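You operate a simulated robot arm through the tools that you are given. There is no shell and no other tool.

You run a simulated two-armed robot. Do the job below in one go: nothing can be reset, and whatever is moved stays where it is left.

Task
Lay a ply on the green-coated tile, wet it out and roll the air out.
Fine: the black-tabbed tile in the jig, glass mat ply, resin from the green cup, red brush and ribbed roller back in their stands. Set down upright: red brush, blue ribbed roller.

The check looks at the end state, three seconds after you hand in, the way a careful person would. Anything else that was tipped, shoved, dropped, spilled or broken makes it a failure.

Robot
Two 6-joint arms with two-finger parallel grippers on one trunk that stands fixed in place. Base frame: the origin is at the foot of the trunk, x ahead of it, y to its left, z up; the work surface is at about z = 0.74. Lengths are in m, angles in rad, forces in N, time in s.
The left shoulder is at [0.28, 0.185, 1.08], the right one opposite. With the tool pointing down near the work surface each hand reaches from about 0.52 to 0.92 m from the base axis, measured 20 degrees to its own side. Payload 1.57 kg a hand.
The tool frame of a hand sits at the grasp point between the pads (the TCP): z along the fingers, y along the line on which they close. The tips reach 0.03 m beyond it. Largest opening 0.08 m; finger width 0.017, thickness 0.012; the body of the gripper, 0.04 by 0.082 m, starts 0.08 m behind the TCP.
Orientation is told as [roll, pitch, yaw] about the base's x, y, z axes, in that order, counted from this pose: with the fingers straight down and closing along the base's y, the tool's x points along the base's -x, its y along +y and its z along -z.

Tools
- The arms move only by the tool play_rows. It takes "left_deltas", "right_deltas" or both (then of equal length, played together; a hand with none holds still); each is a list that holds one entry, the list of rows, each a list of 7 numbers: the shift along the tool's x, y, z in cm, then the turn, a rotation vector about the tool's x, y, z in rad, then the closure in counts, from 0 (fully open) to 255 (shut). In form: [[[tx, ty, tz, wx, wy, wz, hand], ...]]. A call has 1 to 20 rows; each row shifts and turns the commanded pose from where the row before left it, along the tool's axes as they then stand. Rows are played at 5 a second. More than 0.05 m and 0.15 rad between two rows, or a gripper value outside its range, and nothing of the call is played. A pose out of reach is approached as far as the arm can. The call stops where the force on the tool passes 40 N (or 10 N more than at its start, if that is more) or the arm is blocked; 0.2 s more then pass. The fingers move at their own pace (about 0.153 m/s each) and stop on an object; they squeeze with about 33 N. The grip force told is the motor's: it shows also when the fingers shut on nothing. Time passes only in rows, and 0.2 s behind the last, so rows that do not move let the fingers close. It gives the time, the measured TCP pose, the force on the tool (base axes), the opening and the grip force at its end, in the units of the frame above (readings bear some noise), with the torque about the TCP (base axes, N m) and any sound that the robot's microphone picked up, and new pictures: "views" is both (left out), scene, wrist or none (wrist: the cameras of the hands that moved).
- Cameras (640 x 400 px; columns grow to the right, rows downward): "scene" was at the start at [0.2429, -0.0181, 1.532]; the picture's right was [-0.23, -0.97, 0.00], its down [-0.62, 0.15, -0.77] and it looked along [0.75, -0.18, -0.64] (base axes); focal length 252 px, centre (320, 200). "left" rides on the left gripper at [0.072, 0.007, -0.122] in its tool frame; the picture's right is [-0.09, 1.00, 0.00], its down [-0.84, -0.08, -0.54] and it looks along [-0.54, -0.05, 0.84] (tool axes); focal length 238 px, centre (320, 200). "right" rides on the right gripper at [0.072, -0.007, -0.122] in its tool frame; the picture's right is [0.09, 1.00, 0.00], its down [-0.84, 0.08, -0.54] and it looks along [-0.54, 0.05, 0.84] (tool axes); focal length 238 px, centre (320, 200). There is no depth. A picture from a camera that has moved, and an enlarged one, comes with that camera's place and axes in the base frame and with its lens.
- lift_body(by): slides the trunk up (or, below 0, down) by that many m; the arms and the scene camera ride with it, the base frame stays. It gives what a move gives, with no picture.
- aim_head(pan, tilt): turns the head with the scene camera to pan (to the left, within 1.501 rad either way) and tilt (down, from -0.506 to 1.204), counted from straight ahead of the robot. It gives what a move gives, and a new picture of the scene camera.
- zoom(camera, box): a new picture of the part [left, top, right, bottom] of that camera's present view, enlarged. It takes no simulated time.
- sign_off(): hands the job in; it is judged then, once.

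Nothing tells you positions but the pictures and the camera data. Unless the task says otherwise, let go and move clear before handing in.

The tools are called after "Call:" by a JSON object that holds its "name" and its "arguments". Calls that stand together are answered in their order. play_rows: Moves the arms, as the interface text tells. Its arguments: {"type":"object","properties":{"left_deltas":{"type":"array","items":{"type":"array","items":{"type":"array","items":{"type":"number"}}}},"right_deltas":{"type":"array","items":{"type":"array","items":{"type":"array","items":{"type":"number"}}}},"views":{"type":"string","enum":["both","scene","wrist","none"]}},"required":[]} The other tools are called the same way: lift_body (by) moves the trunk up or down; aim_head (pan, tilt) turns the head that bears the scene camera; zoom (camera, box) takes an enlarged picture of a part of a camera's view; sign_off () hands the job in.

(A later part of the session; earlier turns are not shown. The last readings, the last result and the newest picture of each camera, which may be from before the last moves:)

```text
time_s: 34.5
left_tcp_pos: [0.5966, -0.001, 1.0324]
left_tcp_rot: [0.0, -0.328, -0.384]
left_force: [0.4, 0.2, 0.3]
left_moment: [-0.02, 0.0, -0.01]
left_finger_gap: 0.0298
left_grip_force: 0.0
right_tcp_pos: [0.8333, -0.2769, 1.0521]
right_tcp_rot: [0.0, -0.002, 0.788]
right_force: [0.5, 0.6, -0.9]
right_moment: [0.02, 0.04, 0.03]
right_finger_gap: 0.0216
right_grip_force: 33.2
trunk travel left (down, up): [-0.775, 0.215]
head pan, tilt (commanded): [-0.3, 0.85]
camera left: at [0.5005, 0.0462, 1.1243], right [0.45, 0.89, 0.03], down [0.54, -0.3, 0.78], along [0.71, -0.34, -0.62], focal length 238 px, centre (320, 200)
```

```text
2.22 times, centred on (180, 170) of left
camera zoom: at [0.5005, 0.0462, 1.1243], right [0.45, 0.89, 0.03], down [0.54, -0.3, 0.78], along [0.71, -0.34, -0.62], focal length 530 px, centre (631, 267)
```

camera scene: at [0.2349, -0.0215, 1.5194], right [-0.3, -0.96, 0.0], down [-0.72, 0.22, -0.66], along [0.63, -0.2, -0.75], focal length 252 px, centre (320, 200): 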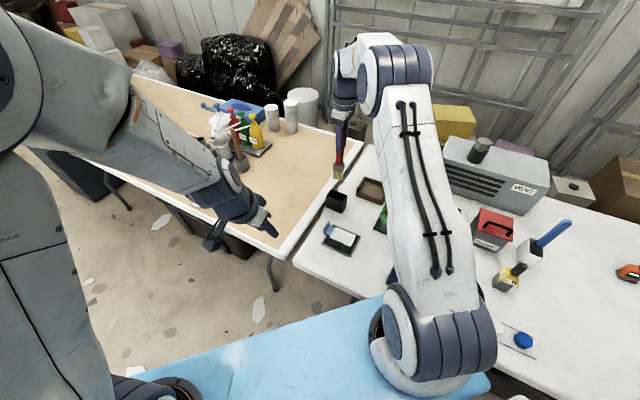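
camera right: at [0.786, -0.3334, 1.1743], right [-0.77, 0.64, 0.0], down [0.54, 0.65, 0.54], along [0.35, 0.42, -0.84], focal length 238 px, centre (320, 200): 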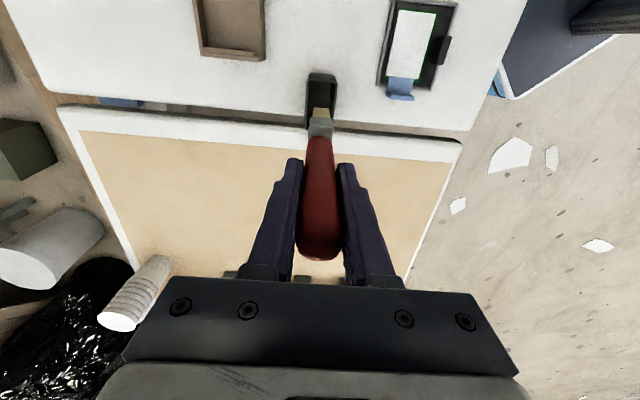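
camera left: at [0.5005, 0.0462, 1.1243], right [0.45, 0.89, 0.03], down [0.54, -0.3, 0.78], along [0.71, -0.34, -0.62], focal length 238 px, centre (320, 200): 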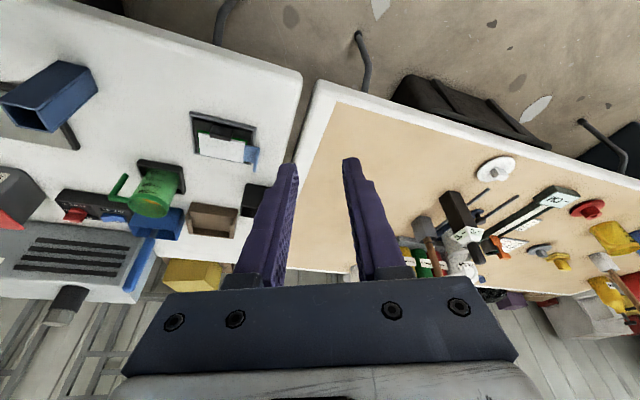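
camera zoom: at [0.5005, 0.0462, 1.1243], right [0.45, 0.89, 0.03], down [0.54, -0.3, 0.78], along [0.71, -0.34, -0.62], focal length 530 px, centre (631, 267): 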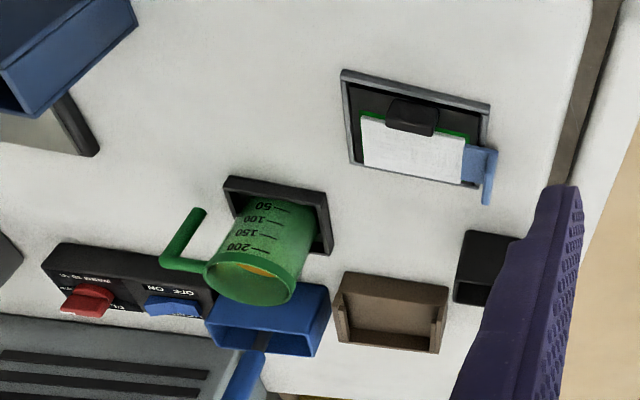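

I can see the cup and tile clearly. The cup rim centre triangulates to (0.687, -0.425, 0.826), with the resin about 1.5 cm below it. I'll carry the brush over the cup, staying well above the rim.

Call:
{"name": "play_rows", "arguments": {"right_deltas": [[[4.16, 0, 0, 0, 0, 0, 255], [4.16, 0, 0, 0, 0, 0, 255], [4.16, 0, 0, 0, 0, 0, 255], [4.16, 0, 0, 0, 0, 0, 255], [4.16, -0.1, 0, 0, 0, 0, 255], [0, 0, 0, 0, 0, 0, 255]]], "views": "both"}}

Call:
{"name": "zoom", "arguments": {"camera": "left", "box": [60, 80, 300, 260]}}

Call:
{"name": "zoom", "arguments": {"camera": "right", "box": [240, 60, 400, 230]}}

```text
time_s: 35.9
left_tcp_pos: [0.5957, -0.0, 1.0326]
left_tcp_rot: [0.0, -0.332, -0.384]
left_force: [-0.4, -0.9, -0.2]
left_moment: [0.0, 0.0, 0.0]
left_finger_gap: 0.0298
left_grip_force: 0.0
right_tcp_pos: [0.6884, -0.4241, 1.0545]
right_tcp_rot: [0.0, 0.0, 0.787]
right_force: [-0.5, 0.4, -0.9]
right_moment: [0.0, 0.01, 0.0]
right_finger_gap: 0.0214
right_grip_force: 33.4
trunk travel left (down, up): [-0.775, 0.215]
head pan, tilt (commanded): [-0.3, 0.85]
camera scene: at [0.2347, -0.0219, 1.5195], right [-0.3, -0.96, 0.0], down [-0.72, 0.22, -0.66], along [0.63, -0.19, -0.75], focal length 252 px, centre (320, 200)
camera right: at [0.641, -0.4803, 1.1748], right [-0.77, 0.64, 0.0], down [0.54, 0.65, 0.54], along [0.35, 0.42, -0.84], focal length 238 px, centre (320, 200)
```

scene: 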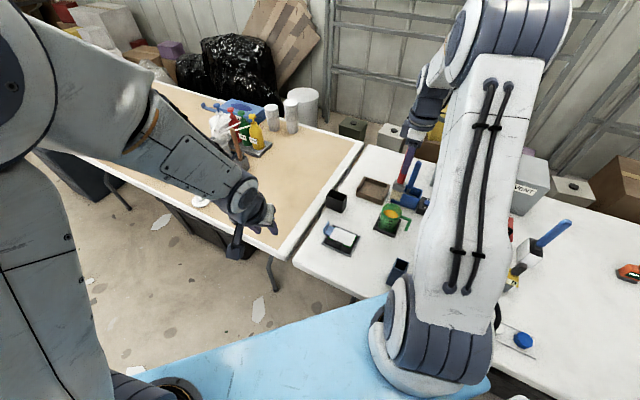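
right: 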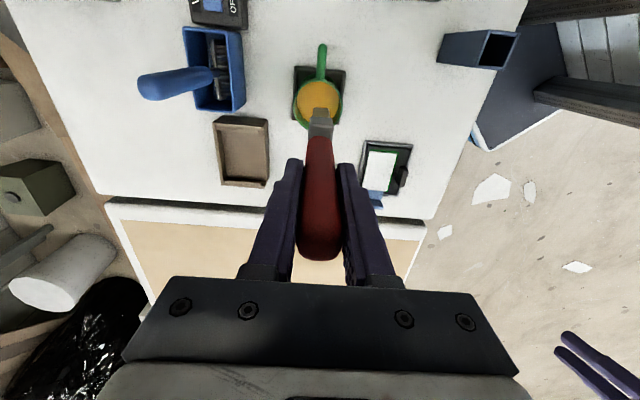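

```text
2.22 times, centred on (180, 170) of left
camera zoom: at [0.5003, 0.0461, 1.1244], right [0.45, 0.89, 0.03], down [0.54, -0.3, 0.78], along [0.71, -0.34, -0.62], focal length 530 px, centre (631, 267)
```

zoom: 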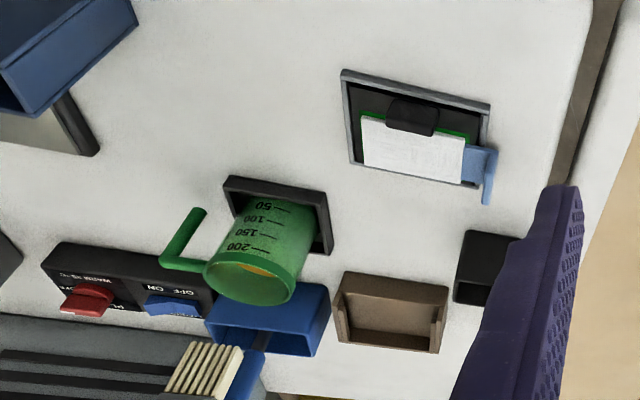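

```text
2.35 times, centred on (320, 145) of right
camera zoom: at [0.641, -0.4803, 1.1748], right [-0.77, 0.64, 0.0], down [0.54, 0.65, 0.54], along [0.35, 0.42, -0.84], focal length 561 px, centre (320, 329)
```

zoom: 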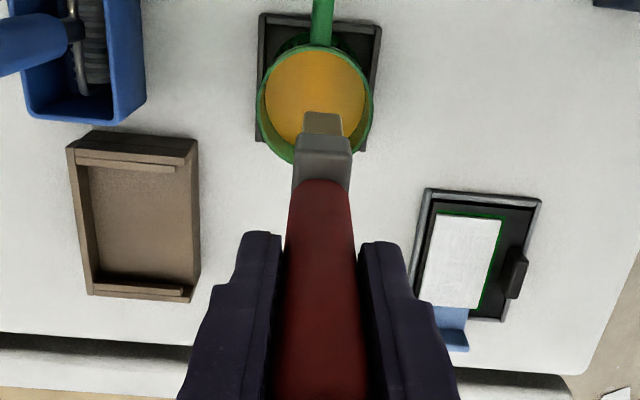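

The brush is above the cup, needing about 4 mm of correction toward -y. I'll lower until the tip is just above the rim and look again.

Call:
{"name": "play_rows", "arguments": {"right_deltas": [[[0.28, -0.28, 2.5, 0, 0, 0, 255], [0, 0, 2.5, 0, 0, 0, 255], [0, 0, 0.6, 0, 0, 0, 255], [0, 0, 0, 0, 0, 0, 255]]], "views": "both"}}

Call:
{"name": "zoom", "arguments": {"camera": "left", "box": [80, 130, 260, 270]}}

Call:
{"name": "zoom", "arguments": {"camera": "right", "box": [250, 40, 390, 180]}}

Call:
{"name": "zoom", "arguments": {"camera": "scene", "box": [350, 140, 450, 250]}}

```text
time_s: 36.9
left_tcp_pos: [0.5963, 0.0001, 1.033]
left_tcp_rot: [-0.001, -0.33, -0.385]
left_force: [0.8, 0.0, 1.3]
left_moment: [-0.01, 0.01, -0.01]
left_finger_gap: 0.0301
left_grip_force: 0.1
right_tcp_pos: [0.6879, -0.4278, 0.9956]
right_tcp_rot: [0.001, 0.0, 0.786]
right_force: [1.2, -0.2, -0.5]
right_moment: [0.04, -0.02, 0.01]
right_finger_gap: 0.0216
right_grip_force: 32.9
trunk travel left (down, up): [-0.775, 0.215]
head pan, tilt (commanded): [-0.3, 0.85]
camera scene: at [0.2349, -0.0218, 1.5195], right [-0.3, -0.96, 0.0], down [-0.72, 0.22, -0.66], along [0.63, -0.2, -0.75], focal length 252 px, centre (320, 200)
camera right: at [0.6407, -0.4841, 1.1172], right [-0.77, 0.64, 0.0], down [0.54, 0.65, 0.54], along [0.35, 0.42, -0.84], focal length 238 px, centre (320, 200)
```

scene: 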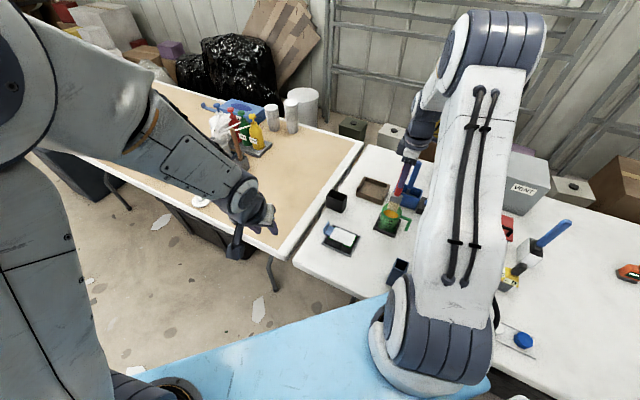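
right: 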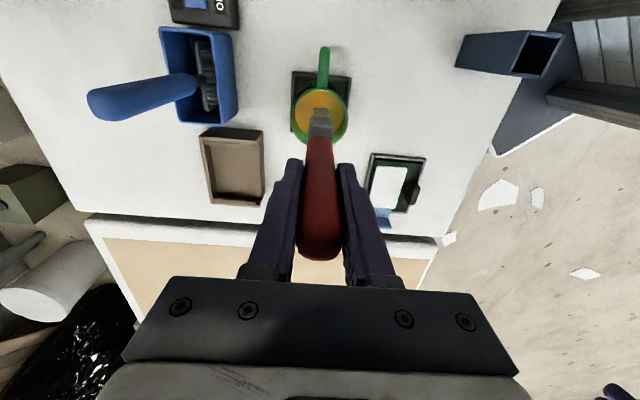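

```text
2.86 times, centred on (170, 200) of left
camera zoom: at [0.5005, 0.0462, 1.1243], right [0.45, 0.89, 0.03], down [0.54, -0.3, 0.78], along [0.71, -0.34, -0.62], focal length 681 px, centre (749, 200)
```

zoom: 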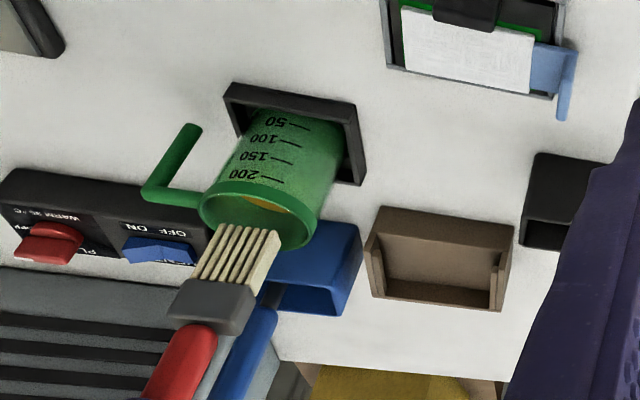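

```text
2.86 times, centred on (320, 110) of right
camera zoom: at [0.6407, -0.4841, 1.1172], right [-0.77, 0.64, 0.0], down [0.54, 0.65, 0.54], along [0.35, 0.42, -0.84], focal length 681 px, centre (320, 457)
```

zoom: 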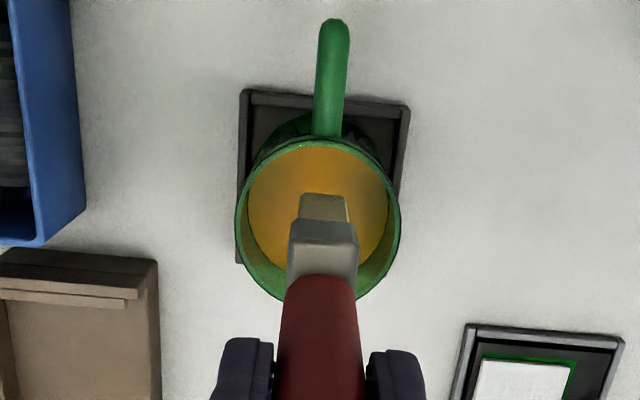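

```text
3.64 times, centred on (400, 195) of scene
camera zoom: at [0.2349, -0.0218, 1.5195], right [-0.3, -0.96, 0.0], down [-0.72, 0.22, -0.66], along [0.63, -0.2, -0.75], focal length 917 px, centre (29, 218)
```

zoom: 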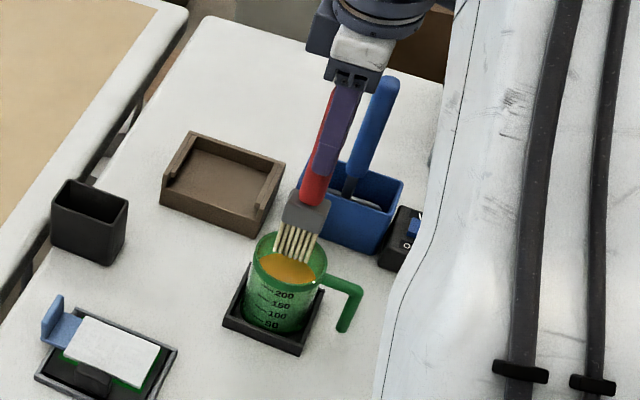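

The bristles are centred over the cup with good clearance. I'll lower them slowly into the resin.

Call:
{"name": "play_rows", "arguments": {"right_deltas": [[[0.2, -0.07, 1, 0, 0, 0, 255], [0, 0, 1, 0, 0, 0, 255], [0, 0, 1, 0, 0, 0, 255], [0, 0, 1, 0, 0, 0, 255], [0, 0, 0.3, 0, 0, 0, 255], [0, 0, 0, 0, 0, 0, 255]]], "views": "both"}}

Call:
{"name": "zoom", "arguments": {"camera": "left", "box": [80, 130, 260, 270]}}

Call:
{"name": "zoom", "arguments": {"camera": "scene", "box": [350, 140, 450, 250]}}

```text
time_s: 38.3
left_tcp_pos: [0.596, -0.001, 1.0313]
left_tcp_rot: [0.001, -0.331, -0.386]
left_force: [0.3, 0.3, 0.0]
left_moment: [-0.01, 0.01, 0.0]
left_finger_gap: 0.0298
left_grip_force: 0.0
right_tcp_pos: [0.6854, -0.4296, 0.9525]
right_tcp_rot: [0.001, 0.0, 0.788]
right_force: [1.0, -0.1, -0.8]
right_moment: [0.01, -0.02, 0.0]
right_finger_gap: 0.0212
right_grip_force: 32.9
trunk travel left (down, up): [-0.775, 0.215]
head pan, tilt (commanded): [-0.3, 0.85]
camera scene: at [0.2349, -0.0218, 1.5195], right [-0.3, -0.96, 0.0], down [-0.72, 0.22, -0.66], along [0.63, -0.2, -0.75], focal length 252 px, centre (320, 200)
camera right: at [0.6395, -0.4862, 1.0752], right [-0.77, 0.64, 0.0], down [0.54, 0.65, 0.54], along [0.35, 0.42, -0.84], focal length 238 px, centre (320, 200)
```

scene: 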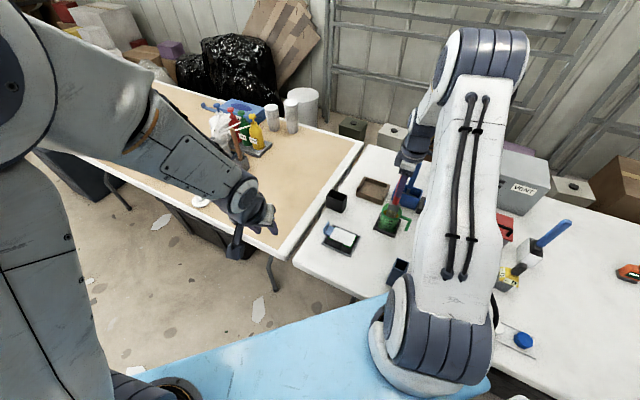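
right: 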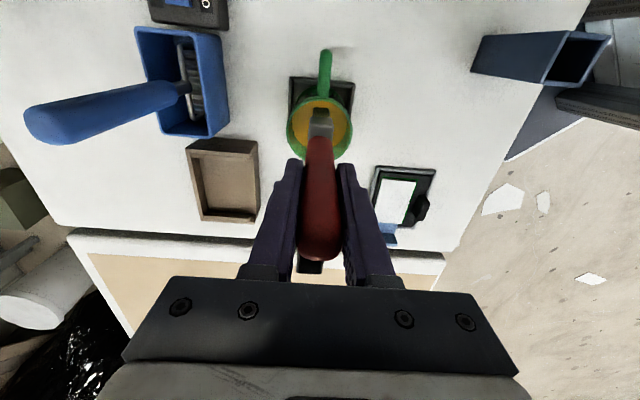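

```text
2.86 times, centred on (170, 200) of left
camera zoom: at [0.5005, 0.0462, 1.1243], right [0.45, 0.89, 0.03], down [0.54, -0.3, 0.78], along [0.71, -0.34, -0.62], focal length 681 px, centre (749, 200)
```

zoom: 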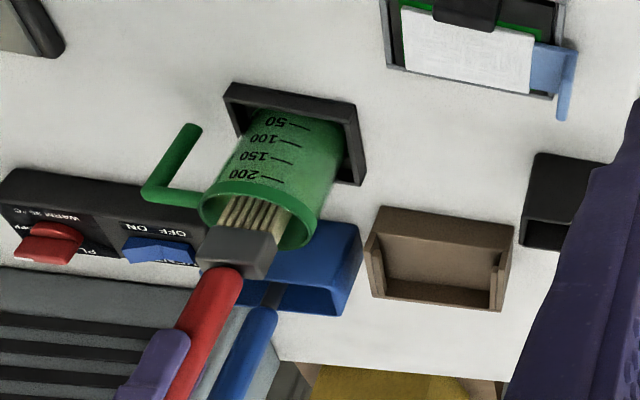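

```text
3.64 times, centred on (400, 195) of scene
camera zoom: at [0.2349, -0.0218, 1.5195], right [-0.3, -0.96, 0.0], down [-0.72, 0.22, -0.66], along [0.63, -0.2, -0.75], focal length 917 px, centre (29, 218)
```

zoom: 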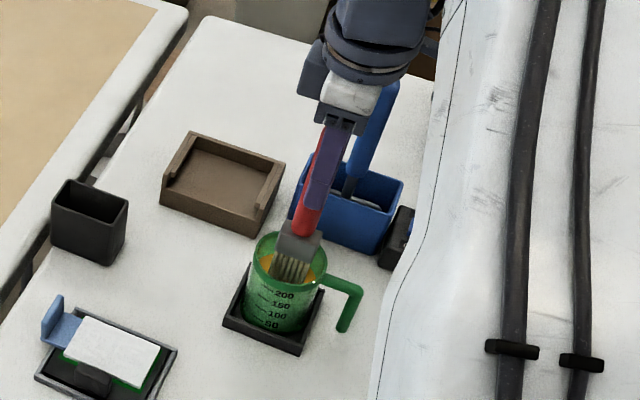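

Call:
{"name": "zoom", "arguments": {"camera": "scene", "box": [372, 185, 420, 240]}}

Call:
{"name": "zoom", "arguments": {"camera": "right", "box": [280, 70, 360, 170]}}

Call:
{"name": "zoom", "arguments": {"camera": "left", "box": [120, 170, 200, 240]}}

```text
7.27 times, centred on (396, 212) of scene
camera zoom: at [0.2349, -0.0218, 1.5195], right [-0.3, -0.96, 0.0], down [-0.72, 0.22, -0.66], along [0.63, -0.2, -0.75], focal length 1834 px, centre (-233, 109)
```

zoom: 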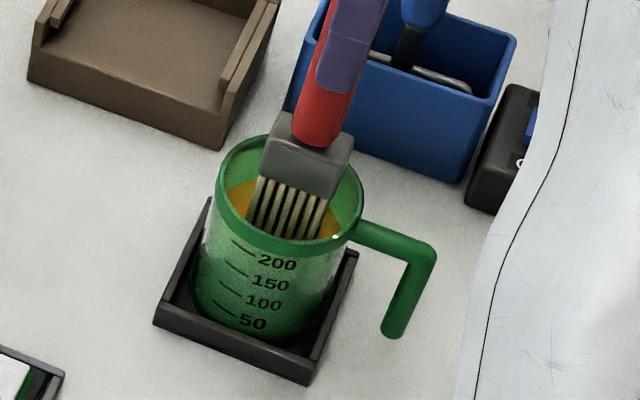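

```text
4.00 times, centred on (320, 120) of right
camera zoom: at [0.6395, -0.4862, 1.0752], right [-0.77, 0.64, 0.0], down [0.54, 0.65, 0.54], along [0.35, 0.42, -0.84], focal length 953 px, centre (320, 520)
```

zoom: 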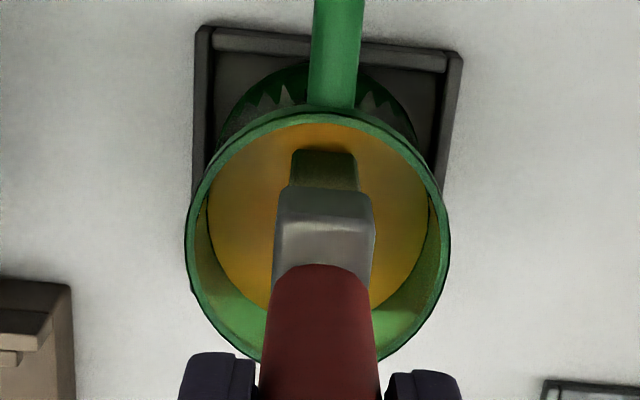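

```text
5.71 times, centred on (160, 205) of left
camera zoom: at [0.5005, 0.0462, 1.1243], right [0.45, 0.89, 0.03], down [0.54, -0.3, 0.78], along [0.71, -0.34, -0.62], focal length 1362 px, centre (1234, 171)
```

zoom: 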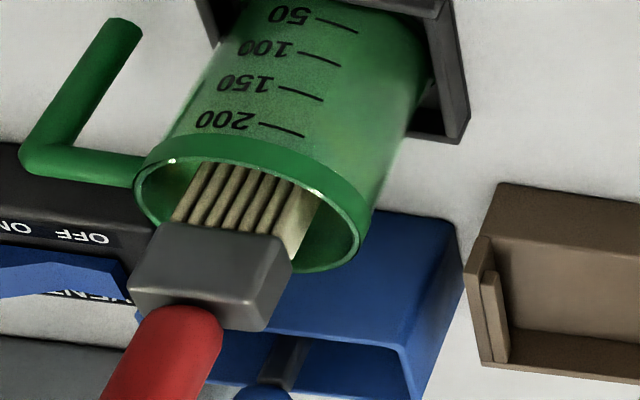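

The tip looks only shallowly immersed, so I'll dip about 1.5 cm deeper, still well above the cup bottom.

Call:
{"name": "play_rows", "arguments": {"right_deltas": [[[0, 0, 0.8, 0, 0, 0, 255], [0, 0, 0.8, 0, 0, 0, 255], [0, 0, 0, 0, 0, 0, 255], [0, 0, 0, 0, 0, 0, 255]]], "views": "wrist"}}

Call:
{"name": "zoom", "arguments": {"camera": "scene", "box": [372, 185, 420, 240]}}

Call:
{"name": "zoom", "arguments": {"camera": "right", "box": [280, 70, 360, 170]}}

```text
time_s: 39.3
left_tcp_pos: [0.5976, 0.0011, 1.0319]
left_tcp_rot: [0.001, -0.328, -0.385]
left_force: [0.0, 0.5, 0.0]
left_moment: [-0.02, 0.0, 0.01]
left_finger_gap: 0.0298
left_grip_force: 0.0
right_tcp_pos: [0.6861, -0.4291, 0.9383]
right_tcp_rot: [-0.001, 0.001, 0.788]
right_force: [-0.2, -0.4, 0.2]
right_moment: [0.02, -0.02, -0.01]
right_finger_gap: 0.0211
right_grip_force: 32.7
trunk travel left (down, up): [-0.775, 0.215]
head pan, tilt (commanded): [-0.3, 0.85]
camera right: at [0.6388, -0.4858, 1.0592], right [-0.77, 0.64, 0.0], down [0.54, 0.65, 0.54], along [0.35, 0.42, -0.84], focal length 238 px, centre (320, 200)
```

right: 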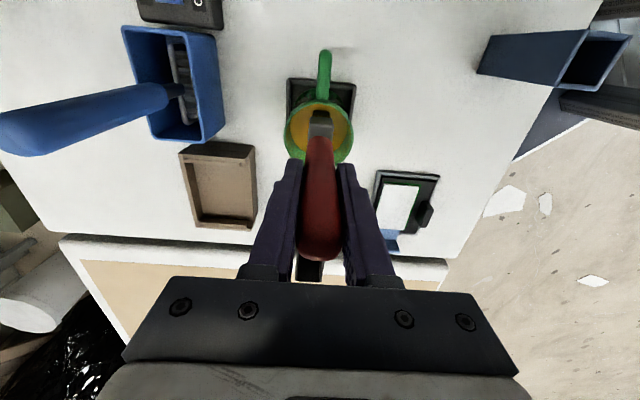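

```text
7.27 times, centred on (396, 212) of scene
camera zoom: at [0.2348, -0.0217, 1.5195], right [-0.3, -0.96, 0.0], down [-0.72, 0.22, -0.66], along [0.63, -0.2, -0.75], focal length 1834 px, centre (-233, 109)
```

zoom: 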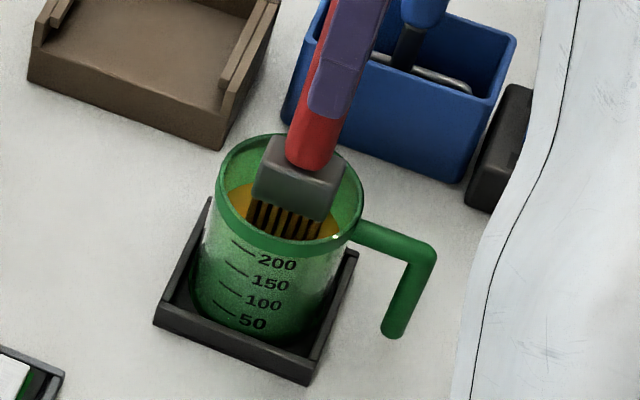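

```text
4.00 times, centred on (320, 120) of right
camera zoom: at [0.6388, -0.4858, 1.0592], right [-0.77, 0.64, 0.0], down [0.54, 0.65, 0.54], along [0.35, 0.42, -0.84], focal length 953 px, centre (320, 520)
```

zoom: 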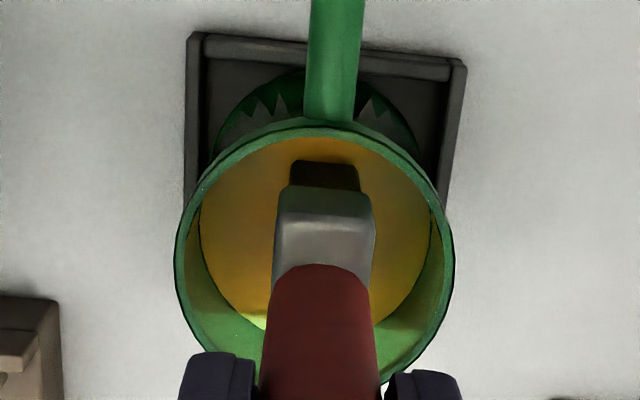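

The bristles have turned dark amber, so the brush is loaded. I'll lift it out slowly and let it drip over the cup for a moment.

Call:
{"name": "play_rows", "arguments": {"right_deltas": [[[0, 0, -1.5, 0, 0, 0, 255], [0, 0, -1.5, 0, 0, 0, 255], [0, 0, -1.0, 0, 0, 0, 255], [0, 0, 0, 0, 0, 0, 255], [0, 0, 0, 0, 0, 0, 255], [0, 0, 0, 0, 0, 0, 255], [0, 0, 0, 0, 0, 0, 255], [0, 0, -2.0, 0, 0, 0, 255], [0, 0, -3.2, 0, 0, 0, 255], [0, 0, 0, 0, 0, 0, 255], [0, 0, 0, 0, 0, 0, 255]]], "views": "wrist"}}

Call:
{"name": "zoom", "arguments": {"camera": "scene", "box": [360, 165, 430, 240]}}

```text
time_s: 41.7
left_tcp_pos: [0.5968, 0.0007, 1.0323]
left_tcp_rot: [-0.001, -0.33, -0.383]
left_force: [-0.1, 0.3, -0.5]
left_moment: [0.0, 0.01, 0.01]
left_finger_gap: 0.03
left_grip_force: 0.1
right_tcp_pos: [0.6861, -0.4281, 1.0286]
right_tcp_rot: [0.0, 0.0, 0.788]
right_force: [-0.4, 0.7, -1.4]
right_moment: [0.01, -0.01, -0.04]
right_finger_gap: 0.0214
right_grip_force: 32.8
trunk travel left (down, up): [-0.775, 0.215]
head pan, tilt (commanded): [-0.3, 0.85]
camera right: at [0.6384, -0.4851, 1.1504], right [-0.77, 0.64, 0.0], down [0.54, 0.65, 0.54], along [0.35, 0.42, -0.84], focal length 238 px, centre (320, 200)
```

right: 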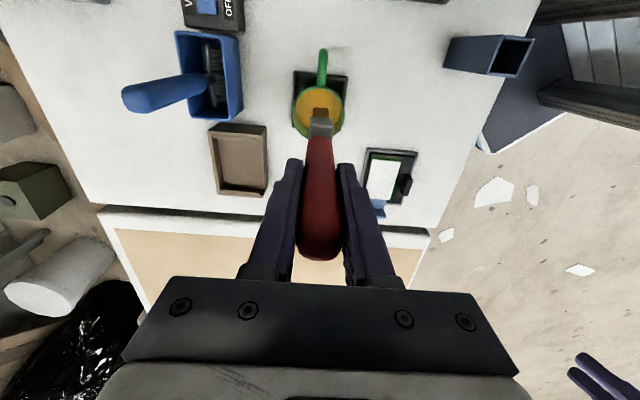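

```text
5.33 times, centred on (395, 202) of scene
camera zoom: at [0.2349, -0.0218, 1.5195], right [-0.3, -0.96, 0.0], down [-0.72, 0.22, -0.66], along [0.63, -0.2, -0.75], focal length 1345 px, centre (-80, 187)
```

zoom: 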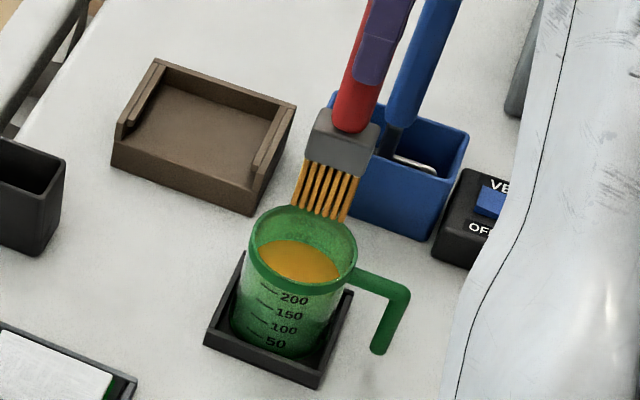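

The brush is loaded and the cup undisturbed. I'll carry it straight across to above the ply.

Call:
{"name": "play_rows", "arguments": {"right_deltas": [[[-2.58, 2.54, 0, 0, 0, 0, 255], [-2.58, 2.54, 0, 0, 0, 0, 255], [-2.58, 2.54, 0, 0, 0, 0, 255], [-2.58, 2.54, 0, 0, 0, 0, 255], [-2.58, 2.54, 0, 0, 0, 0, 255], [0, 0, 2.5, 0, 0, 0, 255], [0, 0, 2.5, 0, 0, 0, 255], [0, 0, 2.5, 0, 0, 0, 255], [0, 0, 0, 0, 0, 0, 255]]], "views": "both"}}

Call:
{"name": "zoom", "arguments": {"camera": "left", "box": [120, 90, 300, 220]}}

Call:
{"name": "zoom", "arguments": {"camera": "scene", "box": [310, 180, 390, 260]}}

Call:
{"name": "zoom", "arguments": {"camera": "right", "box": [240, 40, 400, 180]}}

```text
time_s: 43.7
left_tcp_pos: [0.5967, 0.0004, 1.0317]
left_tcp_rot: [-0.001, -0.331, -0.384]
left_force: [0.2, 0.0, -0.6]
left_moment: [-0.02, -0.03, 0.0]
left_finger_gap: 0.0297
left_grip_force: 0.1
right_tcp_pos: [0.6868, -0.2489, 0.954]
right_tcp_rot: [0.0, 0.0, 0.788]
right_force: [-0.7, -0.8, -1.0]
right_moment: [-0.01, -0.02, -0.02]
right_finger_gap: 0.0212
right_grip_force: 33.2
trunk travel left (down, up): [-0.775, 0.215]
head pan, tilt (commanded): [-0.3, 0.85]
camera scene: at [0.235, -0.0217, 1.5194], right [-0.3, -0.96, 0.0], down [-0.72, 0.22, -0.66], along [0.63, -0.2, -0.75], focal length 252 px, centre (320, 200)
camera right: at [0.64, -0.3059, 1.0757], right [-0.77, 0.64, 0.0], down [0.54, 0.65, 0.54], along [0.35, 0.42, -0.84], focal length 238 px, centre (320, 200)
```

scene: 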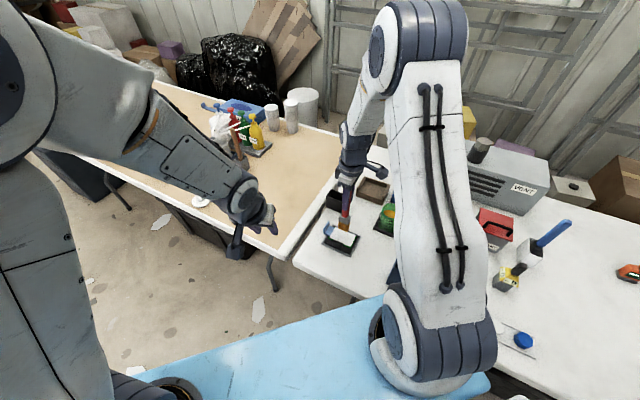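
right: 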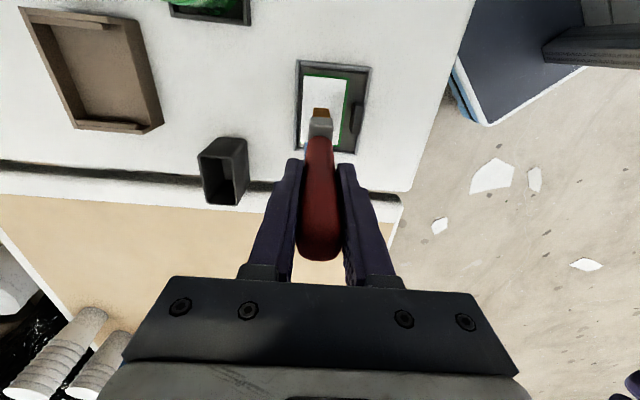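

```text
3.08 times, centred on (210, 155) of left
camera zoom: at [0.5005, 0.0462, 1.1243], right [0.45, 0.89, 0.03], down [0.54, -0.3, 0.78], along [0.71, -0.34, -0.62], focal length 733 px, centre (658, 338)
```

zoom: 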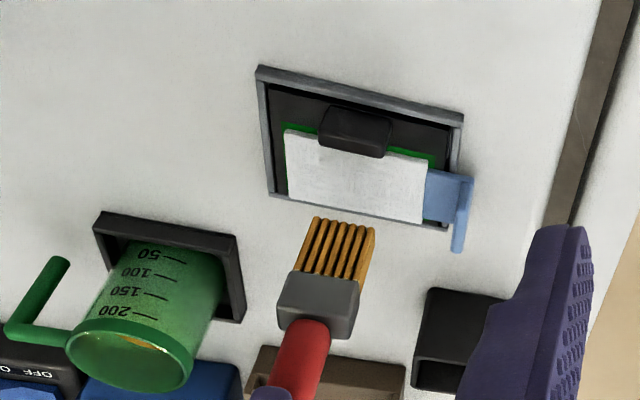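

```text
5.00 times, centred on (350, 220) of scene
camera zoom: at [0.235, -0.0217, 1.5194], right [-0.3, -0.96, 0.0], down [-0.72, 0.22, -0.66], along [0.63, -0.2, -0.75], focal length 1261 px, centre (170, 100)
```

zoom: 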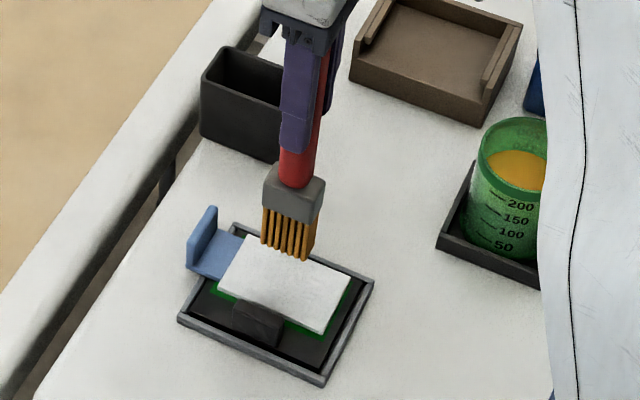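

```text
2.86 times, centred on (320, 110) of right
camera zoom: at [0.64, -0.3059, 1.0757], right [-0.77, 0.64, 0.0], down [0.54, 0.65, 0.54], along [0.35, 0.42, -0.84], focal length 681 px, centre (320, 457)
```

zoom: 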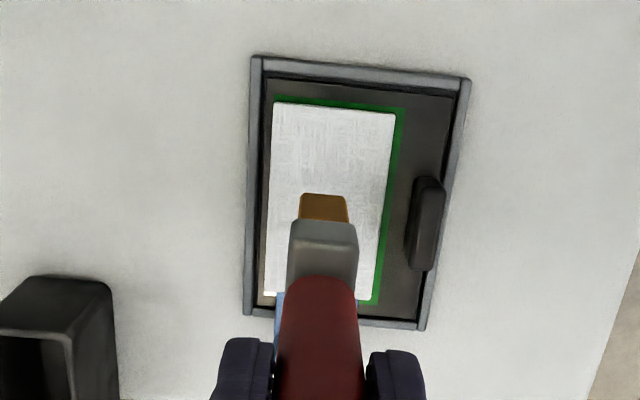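

The loaded brush hovers about 4 cm above the ply centre. I'll lower it carefully to find contact, dabbing vertically so the ply doesn't get dragged.

Call:
{"name": "play_rows", "arguments": {"right_deltas": [[[0.0, 0.1, 1.7, 0, 0, 0, 255], [0, 0, 1.6, 0, 0, 0, 255], [0, 0, 0, 0, 0, 0, 255]]], "views": "none"}}

Call:
{"name": "play_rows", "arguments": {"right_deltas": [[[0, 0, 0.3, 0, 0, 0, 255], [0, 0, 0, 0, 0, 0, 255]]], "views": "none"}}

Call:
{"name": "play_rows", "arguments": {"right_deltas": [[[0, 0, 0.2, 0, 0, 0, 255], [0, 0, 0, 0, 0, 0, 255]]], "views": "none"}}

Call:
{"name": "zoom", "arguments": {"camera": "left", "box": [120, 90, 300, 220]}}

Call:
{"name": "zoom", "arguments": {"camera": "scene", "box": [310, 180, 390, 260]}}

```text
time_s: 44.5
left_tcp_pos: [0.5963, 0.0004, 1.0323]
left_tcp_rot: [-0.001, -0.33, -0.383]
left_force: [0.8, -0.5, 0.8]
left_moment: [-0.02, -0.04, 0.02]
left_finger_gap: 0.0297
left_grip_force: 0.1
right_tcp_pos: [0.6865, -0.2485, 0.923]
right_tcp_rot: [0.0, -0.001, 0.788]
right_force: [-0.8, -0.1, -0.9]
right_moment: [-0.05, -0.01, 0.02]
right_finger_gap: 0.0214
right_grip_force: 33.3
trunk travel left (down, up): [-0.775, 0.215]
head pan, tilt (commanded): [-0.3, 0.85]
```

```text
time_s: 45.1
left_tcp_pos: [0.596, 0.0001, 1.0313]
left_tcp_rot: [0.001, -0.329, -0.386]
left_force: [-0.1, 1.0, 0.1]
left_moment: [-0.01, -0.02, -0.02]
left_finger_gap: 0.0298
left_grip_force: 0.1
right_tcp_pos: [0.6864, -0.2477, 0.9208]
right_tcp_rot: [-0.001, 0.0, 0.787]
right_force: [0.2, -0.1, -0.6]
right_moment: [-0.01, 0.01, -0.02]
right_finger_gap: 0.0217
right_grip_force: 32.8
trunk travel left (down, up): [-0.775, 0.215]
head pan, tilt (commanded): [-0.3, 0.85]
```

```text
time_s: 45.7
left_tcp_pos: [0.5966, 0.0003, 1.0313]
left_tcp_rot: [0.0, -0.328, -0.383]
left_force: [0.2, 0.1, 0.3]
left_moment: [-0.01, -0.04, 0.02]
left_finger_gap: 0.03
left_grip_force: 0.1
right_tcp_pos: [0.6862, -0.2474, 0.9173]
right_tcp_rot: [0.0, -0.001, 0.786]
right_force: [-1.2, -0.6, -0.2]
right_moment: [-0.01, 0.02, 0.01]
right_finger_gap: 0.0213
right_grip_force: 33.1
trunk travel left (down, up): [-0.775, 0.215]
head pan, tilt (commanded): [-0.3, 0.85]
```

```text
3.08 times, centred on (210, 155) of left
camera zoom: at [0.5005, 0.0462, 1.1243], right [0.45, 0.89, 0.03], down [0.54, -0.3, 0.78], along [0.71, -0.34, -0.62], focal length 733 px, centre (658, 338)
```

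zoom: 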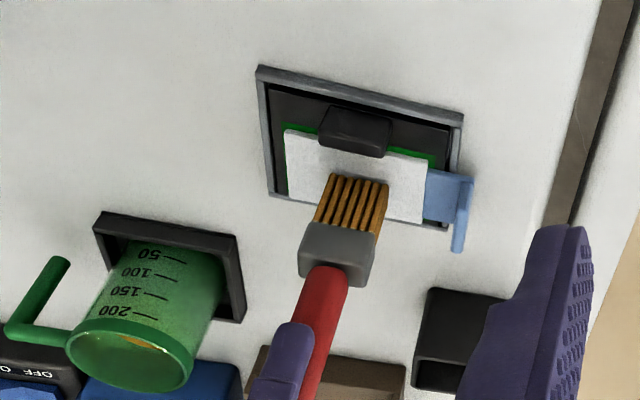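

```text
5.00 times, centred on (350, 220) of scene
camera zoom: at [0.2349, -0.0217, 1.5195], right [-0.3, -0.96, 0.0], down [-0.72, 0.22, -0.66], along [0.63, -0.2, -0.75], focal length 1261 px, centre (170, 100)
```

zoom: 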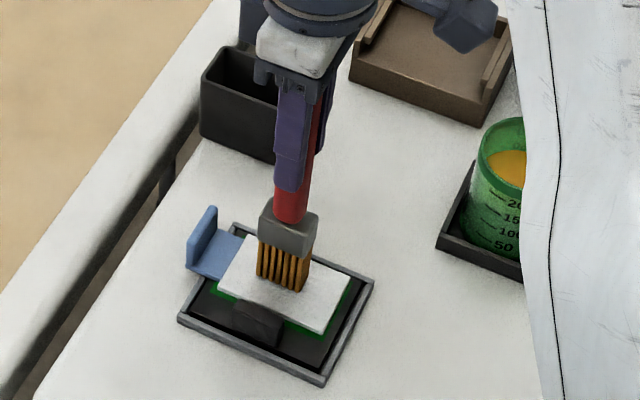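

No contact yet and the tip is a few millimetres above. I'll continue down in 2 mm steps.

Call:
{"name": "play_rows", "arguments": {"right_deltas": [[[0, 0, 0.2, 0, 0, 0, 255], [0, 0, 0, 0, 0, 0, 255]]], "views": "none"}}

Call:
{"name": "play_rows", "arguments": {"right_deltas": [[[0, 0, 0.2, 0, 0, 0, 255], [0, 0, 0, 0, 0, 0, 255]]], "views": "none"}}

Call:
{"name": "zoom", "arguments": {"camera": "left", "box": [180, 100, 280, 180]}}

Call:
{"name": "zoom", "arguments": {"camera": "scene", "box": [325, 205, 380, 260]}}

```text
time_s: 46.3
left_tcp_pos: [0.5961, 0.0006, 1.0331]
left_tcp_rot: [0.001, -0.33, -0.382]
left_force: [0.0, -0.9, 0.7]
left_moment: [0.01, -0.02, -0.02]
left_finger_gap: 0.0299
left_grip_force: 0.0
right_tcp_pos: [0.687, -0.2478, 0.915]
right_tcp_rot: [0.001, 0.0, 0.787]
right_force: [-0.1, -0.3, -0.1]
right_moment: [-0.05, 0.0, -0.02]
right_finger_gap: 0.0217
right_grip_force: 32.6
trunk travel left (down, up): [-0.775, 0.215]
head pan, tilt (commanded): [-0.3, 0.85]
```

```text
time_s: 46.9
left_tcp_pos: [0.598, 0.0003, 1.0327]
left_tcp_rot: [0.001, -0.33, -0.383]
left_force: [-0.2, 0.1, -0.3]
left_moment: [-0.01, -0.01, 0.01]
left_finger_gap: 0.0296
left_grip_force: 0.1
right_tcp_pos: [0.6856, -0.248, 0.9137]
right_tcp_rot: [-0.001, -0.001, 0.787]
right_force: [-0.7, -0.6, 6.5]
right_moment: [-0.03, 0.2, 0.0]
right_finger_gap: 0.0217
right_grip_force: 33.1
trunk travel left (down, up): [-0.775, 0.215]
head pan, tilt (commanded): [-0.3, 0.85]
```

```text
5.00 times, centred on (230, 140) of left
camera zoom: at [0.5002, 0.0463, 1.1245], right [0.45, 0.89, 0.03], down [0.54, -0.3, 0.78], along [0.71, -0.34, -0.62], focal length 1192 px, centre (770, 500)
```

zoom: 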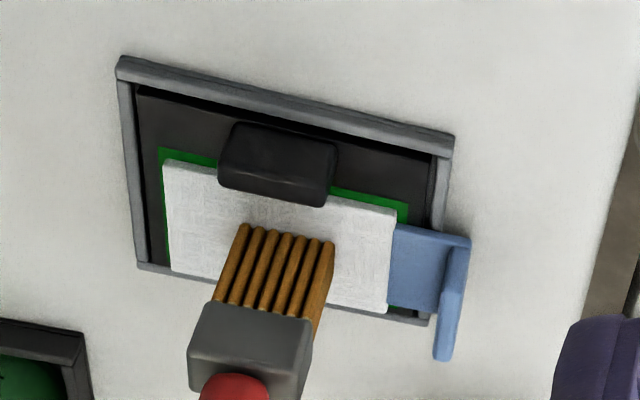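

```text
7.27 times, centred on (352, 232) of scene
camera zoom: at [0.2345, -0.0216, 1.5196], right [-0.3, -0.96, 0.0], down [-0.72, 0.22, -0.66], along [0.63, -0.2, -0.75], focal length 1834 px, centre (84, -36)
```

zoom: 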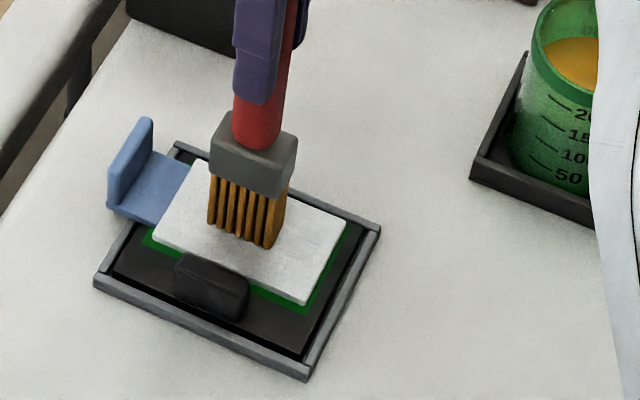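

Contact at z ≈ 0.9135 with 6.5 N. I'll lift a little and see what mark it left.

Call:
{"name": "play_rows", "arguments": {"right_deltas": [[[0, 0, 0, 0, 0, 0, 255], [0, 0, -1.5, 0, 0, 0, 255], [0, 0, -1.5, 0, 0, 0, 255]]], "views": "wrist"}}

Call:
{"name": "zoom", "arguments": {"camera": "left", "box": [180, 100, 280, 180]}}

Call:
{"name": "zoom", "arguments": {"camera": "right", "box": [260, 40, 380, 160]}}

```text
time_s: 47.7
left_tcp_pos: [0.5966, -0.0003, 1.0314]
left_tcp_rot: [0.001, -0.329, -0.384]
left_force: [0.3, -0.1, -0.2]
left_moment: [0.0, -0.04, 0.01]
left_finger_gap: 0.0296
left_grip_force: 0.1
right_tcp_pos: [0.6855, -0.2477, 0.9413]
right_tcp_rot: [0.0, -0.001, 0.789]
right_force: [0.4, -0.1, -0.7]
right_moment: [0.02, 0.01, 0.01]
right_finger_gap: 0.0217
right_grip_force: 33.0
trunk travel left (down, up): [-0.775, 0.215]
head pan, tilt (commanded): [-0.3, 0.85]
camera right: at [0.6386, -0.3042, 1.0633], right [-0.77, 0.64, 0.0], down [0.54, 0.65, 0.54], along [0.35, 0.42, -0.84], focal length 238 px, centre (320, 200)
```

right: 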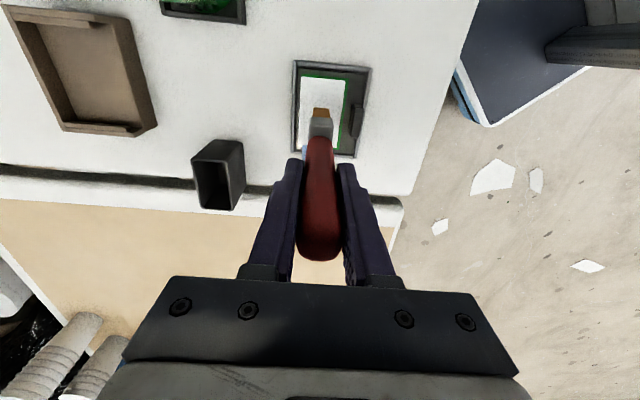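

```text
5.00 times, centred on (230, 140) of left
camera zoom: at [0.5004, 0.0463, 1.1243], right [0.45, 0.89, 0.03], down [0.54, -0.3, 0.78], along [0.71, -0.34, -0.62], focal length 1192 px, centre (770, 500)
```

zoom: 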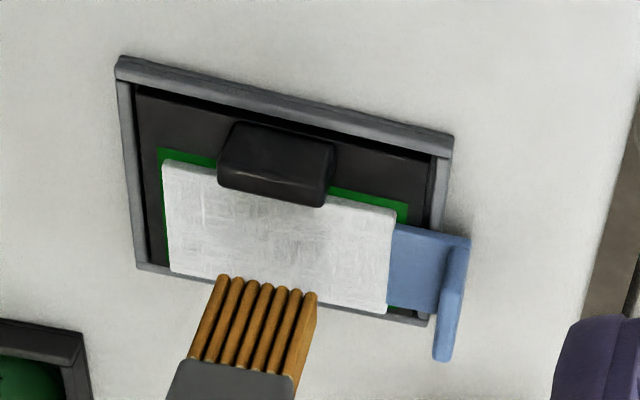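

```text
3.33 times, centred on (320, 100) of right
camera zoom: at [0.6386, -0.3042, 1.0633], right [-0.77, 0.64, 0.0], down [0.54, 0.65, 0.54], along [0.35, 0.42, -0.84], focal length 794 px, centre (320, 533)
```

zoom: 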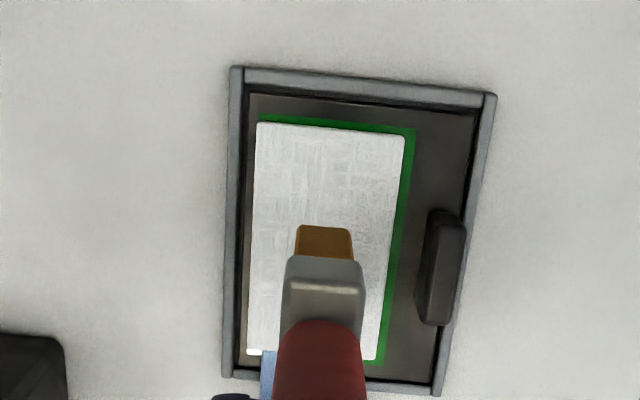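

A single dab left no clear mark. I'll try one short, light stroke across the ply and check that the ply stays put.

Call:
{"name": "play_rows", "arguments": {"right_deltas": [[[0, -1.6, 1.0, 0, 0, 0, 255], [0, 0, 1.5, 0, 0, 0, 255], [0, 0, 0.4, 0, 0, 0, 255], [0, 0.5, 0, 0, 0, 0, 255], [0, 0.5, 0, 0, 0, 0, 255], [0, 0.5, 0, 0, 0, 0, 255], [0, 0.5, 0, 0, 0, 0, 255], [0, 0.5, 0, 0, 0, 0, 255], [0, 0.5, 0, 0, 0, 0, 255]]], "views": "none"}}

Call:
{"name": "zoom", "arguments": {"camera": "left", "box": [180, 100, 280, 180]}}

Call:
{"name": "zoom", "arguments": {"camera": "right", "box": [260, 40, 380, 160]}}

```text
time_s: 49.7
left_tcp_pos: [0.597, -0.0013, 1.0319]
left_tcp_rot: [0.001, -0.331, -0.383]
left_force: [0.7, 0.3, 0.0]
left_moment: [0.0, -0.02, 0.03]
left_finger_gap: 0.0299
left_grip_force: 0.1
right_tcp_pos: [0.6756, -0.2385, 0.9151]
right_tcp_rot: [0.0, 0.001, 0.786]
right_force: [-0.5, 0.7, -0.6]
right_moment: [0.01, -0.01, 0.0]
right_finger_gap: 0.0215
right_grip_force: 33.6
trunk travel left (down, up): [-0.775, 0.215]
head pan, tilt (commanded): [-0.3, 0.85]
```

```text
5.00 times, centred on (230, 140) of left
camera zoom: at [0.5005, 0.0462, 1.1243], right [0.45, 0.89, 0.03], down [0.54, -0.3, 0.78], along [0.71, -0.34, -0.62], focal length 1192 px, centre (770, 500)
```

zoom: 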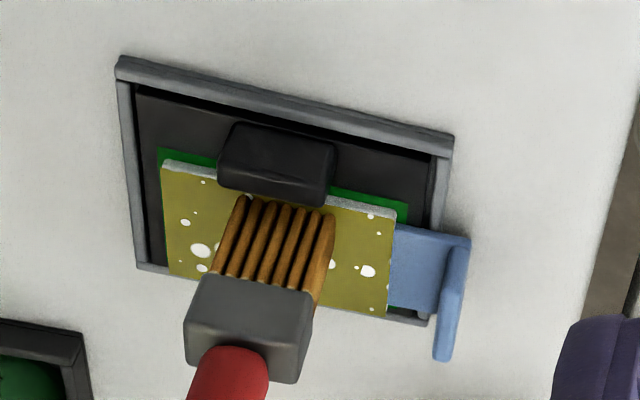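

```text
3.33 times, centred on (320, 100) of right
camera zoom: at [0.6288, -0.2936, 1.0356], right [-0.77, 0.64, 0.0], down [0.54, 0.65, 0.54], along [0.35, 0.42, -0.84], focal length 794 px, centre (320, 533)
```

zoom: 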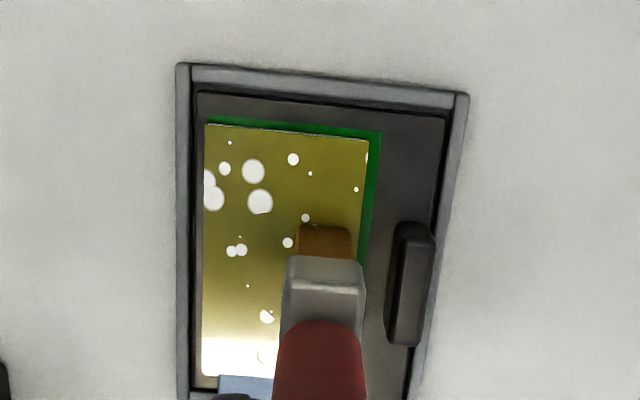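

One stroke turned the ply amber with white air bubbles, and the ply has not moved. I'll brush gently over the rest of the surface to be sure of full wet-out, staying inside the ply's edges.

Call:
{"name": "play_rows", "arguments": {"right_deltas": [[[0, 0, 0.05, 0, 0, 0, 255], [0.5, 0, 0, 0, 0, 0, 255], [0.5, 0, 0, 0, 0, 0, 255], [0.5, 0, 0, 0, 0, 0, 255], [0.4, 0, 0, 0, 0, 0, 255], [0, -0.55, 0, 0, 0, 0, 255], [0, -0.55, 0, 0, 0, 0, 255], [0, -0.55, 0, 0, 0, 0, 255], [0, -0.55, 0, 0, 0, 0, 255], [0, -0.55, 0, 0, 0, 0, 255], [-0.6, 0, 0, 0, 0, 0, 255], [-0.6, 0, 0, 0, 0, 0, 255], [-0.6, 0, 0, 0, 0, 0, 255], [-0.6, 0, 0, 0, 0, 0, 255], [-0.6, 0, 0, 0, 0, 0, 255], [-0.6, 0, 0, 0, 0, 0, 255], [-0.4, 0, 0, 0, 0, 0, 255]]], "views": "none"}}

Call:
{"name": "zoom", "arguments": {"camera": "left", "box": [180, 100, 280, 180]}}

Call:
{"name": "zoom", "arguments": {"camera": "right", "box": [260, 40, 380, 160]}}

```text
time_s: 53.3
left_tcp_pos: [0.5968, 0.0005, 1.0321]
left_tcp_rot: [0.0, -0.329, -0.385]
left_force: [-0.2, -0.8, 0.6]
left_moment: [0.0, 0.01, 0.0]
left_finger_gap: 0.0298
left_grip_force: 0.1
right_tcp_pos: [0.7099, -0.241, 0.912]
right_tcp_rot: [0.0, 0.0, 0.788]
right_force: [-2.2, -2.4, 8.0]
right_moment: [-0.34, 0.32, 0.02]
right_finger_gap: 0.0215
right_grip_force: 32.9
trunk travel left (down, up): [-0.775, 0.215]
head pan, tilt (commanded): [-0.3, 0.85]
```

```text
5.00 times, centred on (230, 140) of left
camera zoom: at [0.5001, 0.0462, 1.1244], right [0.45, 0.89, 0.03], down [0.54, -0.3, 0.78], along [0.71, -0.34, -0.62], focal length 1192 px, centre (770, 500)
```

zoom: 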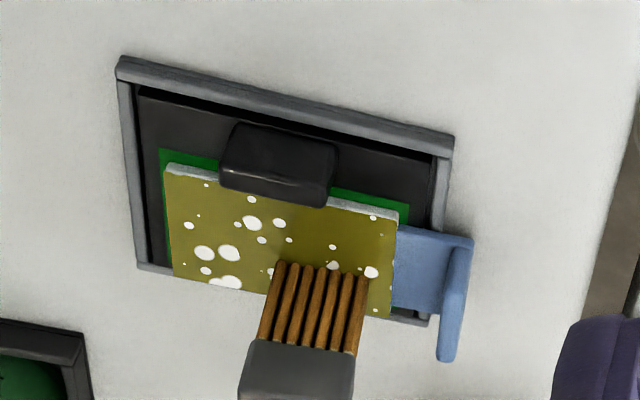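

```text
3.33 times, centred on (320, 100) of right
camera zoom: at [0.6635, -0.2979, 1.034], right [-0.77, 0.64, 0.0], down [0.54, 0.65, 0.54], along [0.35, 0.42, -0.84], focal length 794 px, centre (320, 533)
```

zoom: 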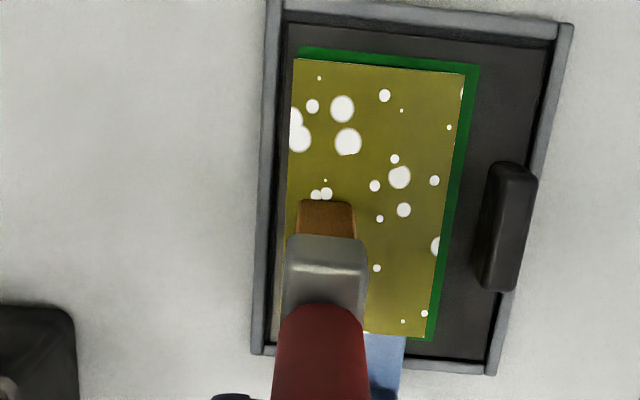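

The ply is fully amber with bubbles, still within the green area. I'll lift the brush and carry it back above its stand.

Call:
{"name": "play_rows", "arguments": {"right_deltas": [[[0, 0, -0.5, 0, 0, 0, 255], [0, 0, -3.5, 0, 0, 0, 255], [0, 0, -3.5, 0, 0, 0, 255], [0, 0, -3.5, 0, 0, 0, 255], [0, 0, -3.0, 0, 0, 0, 255], [0, 0, 0, 0, 0, 0, 255]]], "views": "none"}}

Call:
{"name": "zoom", "arguments": {"camera": "left", "box": [180, 100, 280, 180]}}

Call:
{"name": "zoom", "arguments": {"camera": "scene", "box": [320, 200, 390, 260]}}

```text
time_s: 54.7
left_tcp_pos: [0.5963, 0.0005, 1.0318]
left_tcp_rot: [0.0, -0.33, -0.385]
left_force: [-1.0, -0.5, -0.6]
left_moment: [0.02, -0.02, 0.0]
left_finger_gap: 0.0297
left_grip_force: 0.1
right_tcp_pos: [0.7117, -0.2412, 1.0542]
right_tcp_rot: [0.0, 0.0, 0.788]
right_force: [0.1, -0.8, -0.9]
right_moment: [0.0, -0.04, -0.02]
right_finger_gap: 0.0217
right_grip_force: 32.6
trunk travel left (down, up): [-0.775, 0.215]
head pan, tilt (commanded): [-0.3, 0.85]
```

```text
5.00 times, centred on (230, 140) of left
camera zoom: at [0.5003, 0.0462, 1.1244], right [0.45, 0.89, 0.03], down [0.54, -0.3, 0.78], along [0.71, -0.34, -0.62], focal length 1192 px, centre (770, 500)
```

zoom: 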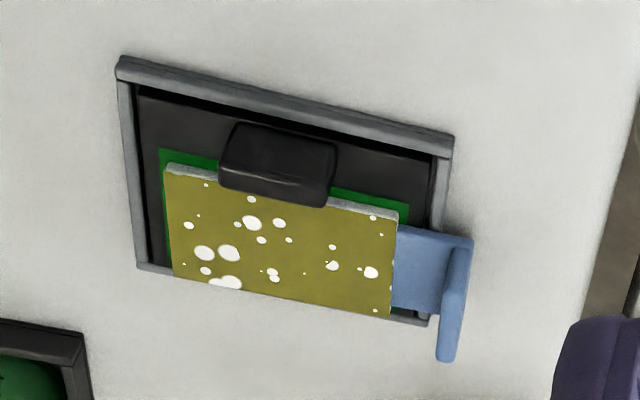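

```text
6.67 times, centred on (355, 230) of scene
camera zoom: at [0.2347, -0.0217, 1.5195], right [-0.3, -0.96, 0.0], down [-0.72, 0.22, -0.66], along [0.63, -0.2, -0.75], focal length 1681 px, centre (87, 0)
```

zoom: 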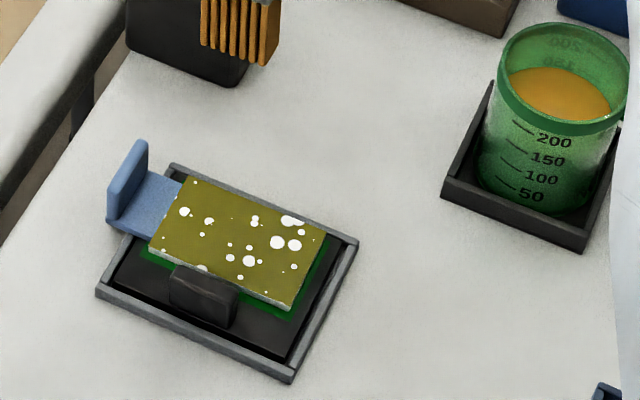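

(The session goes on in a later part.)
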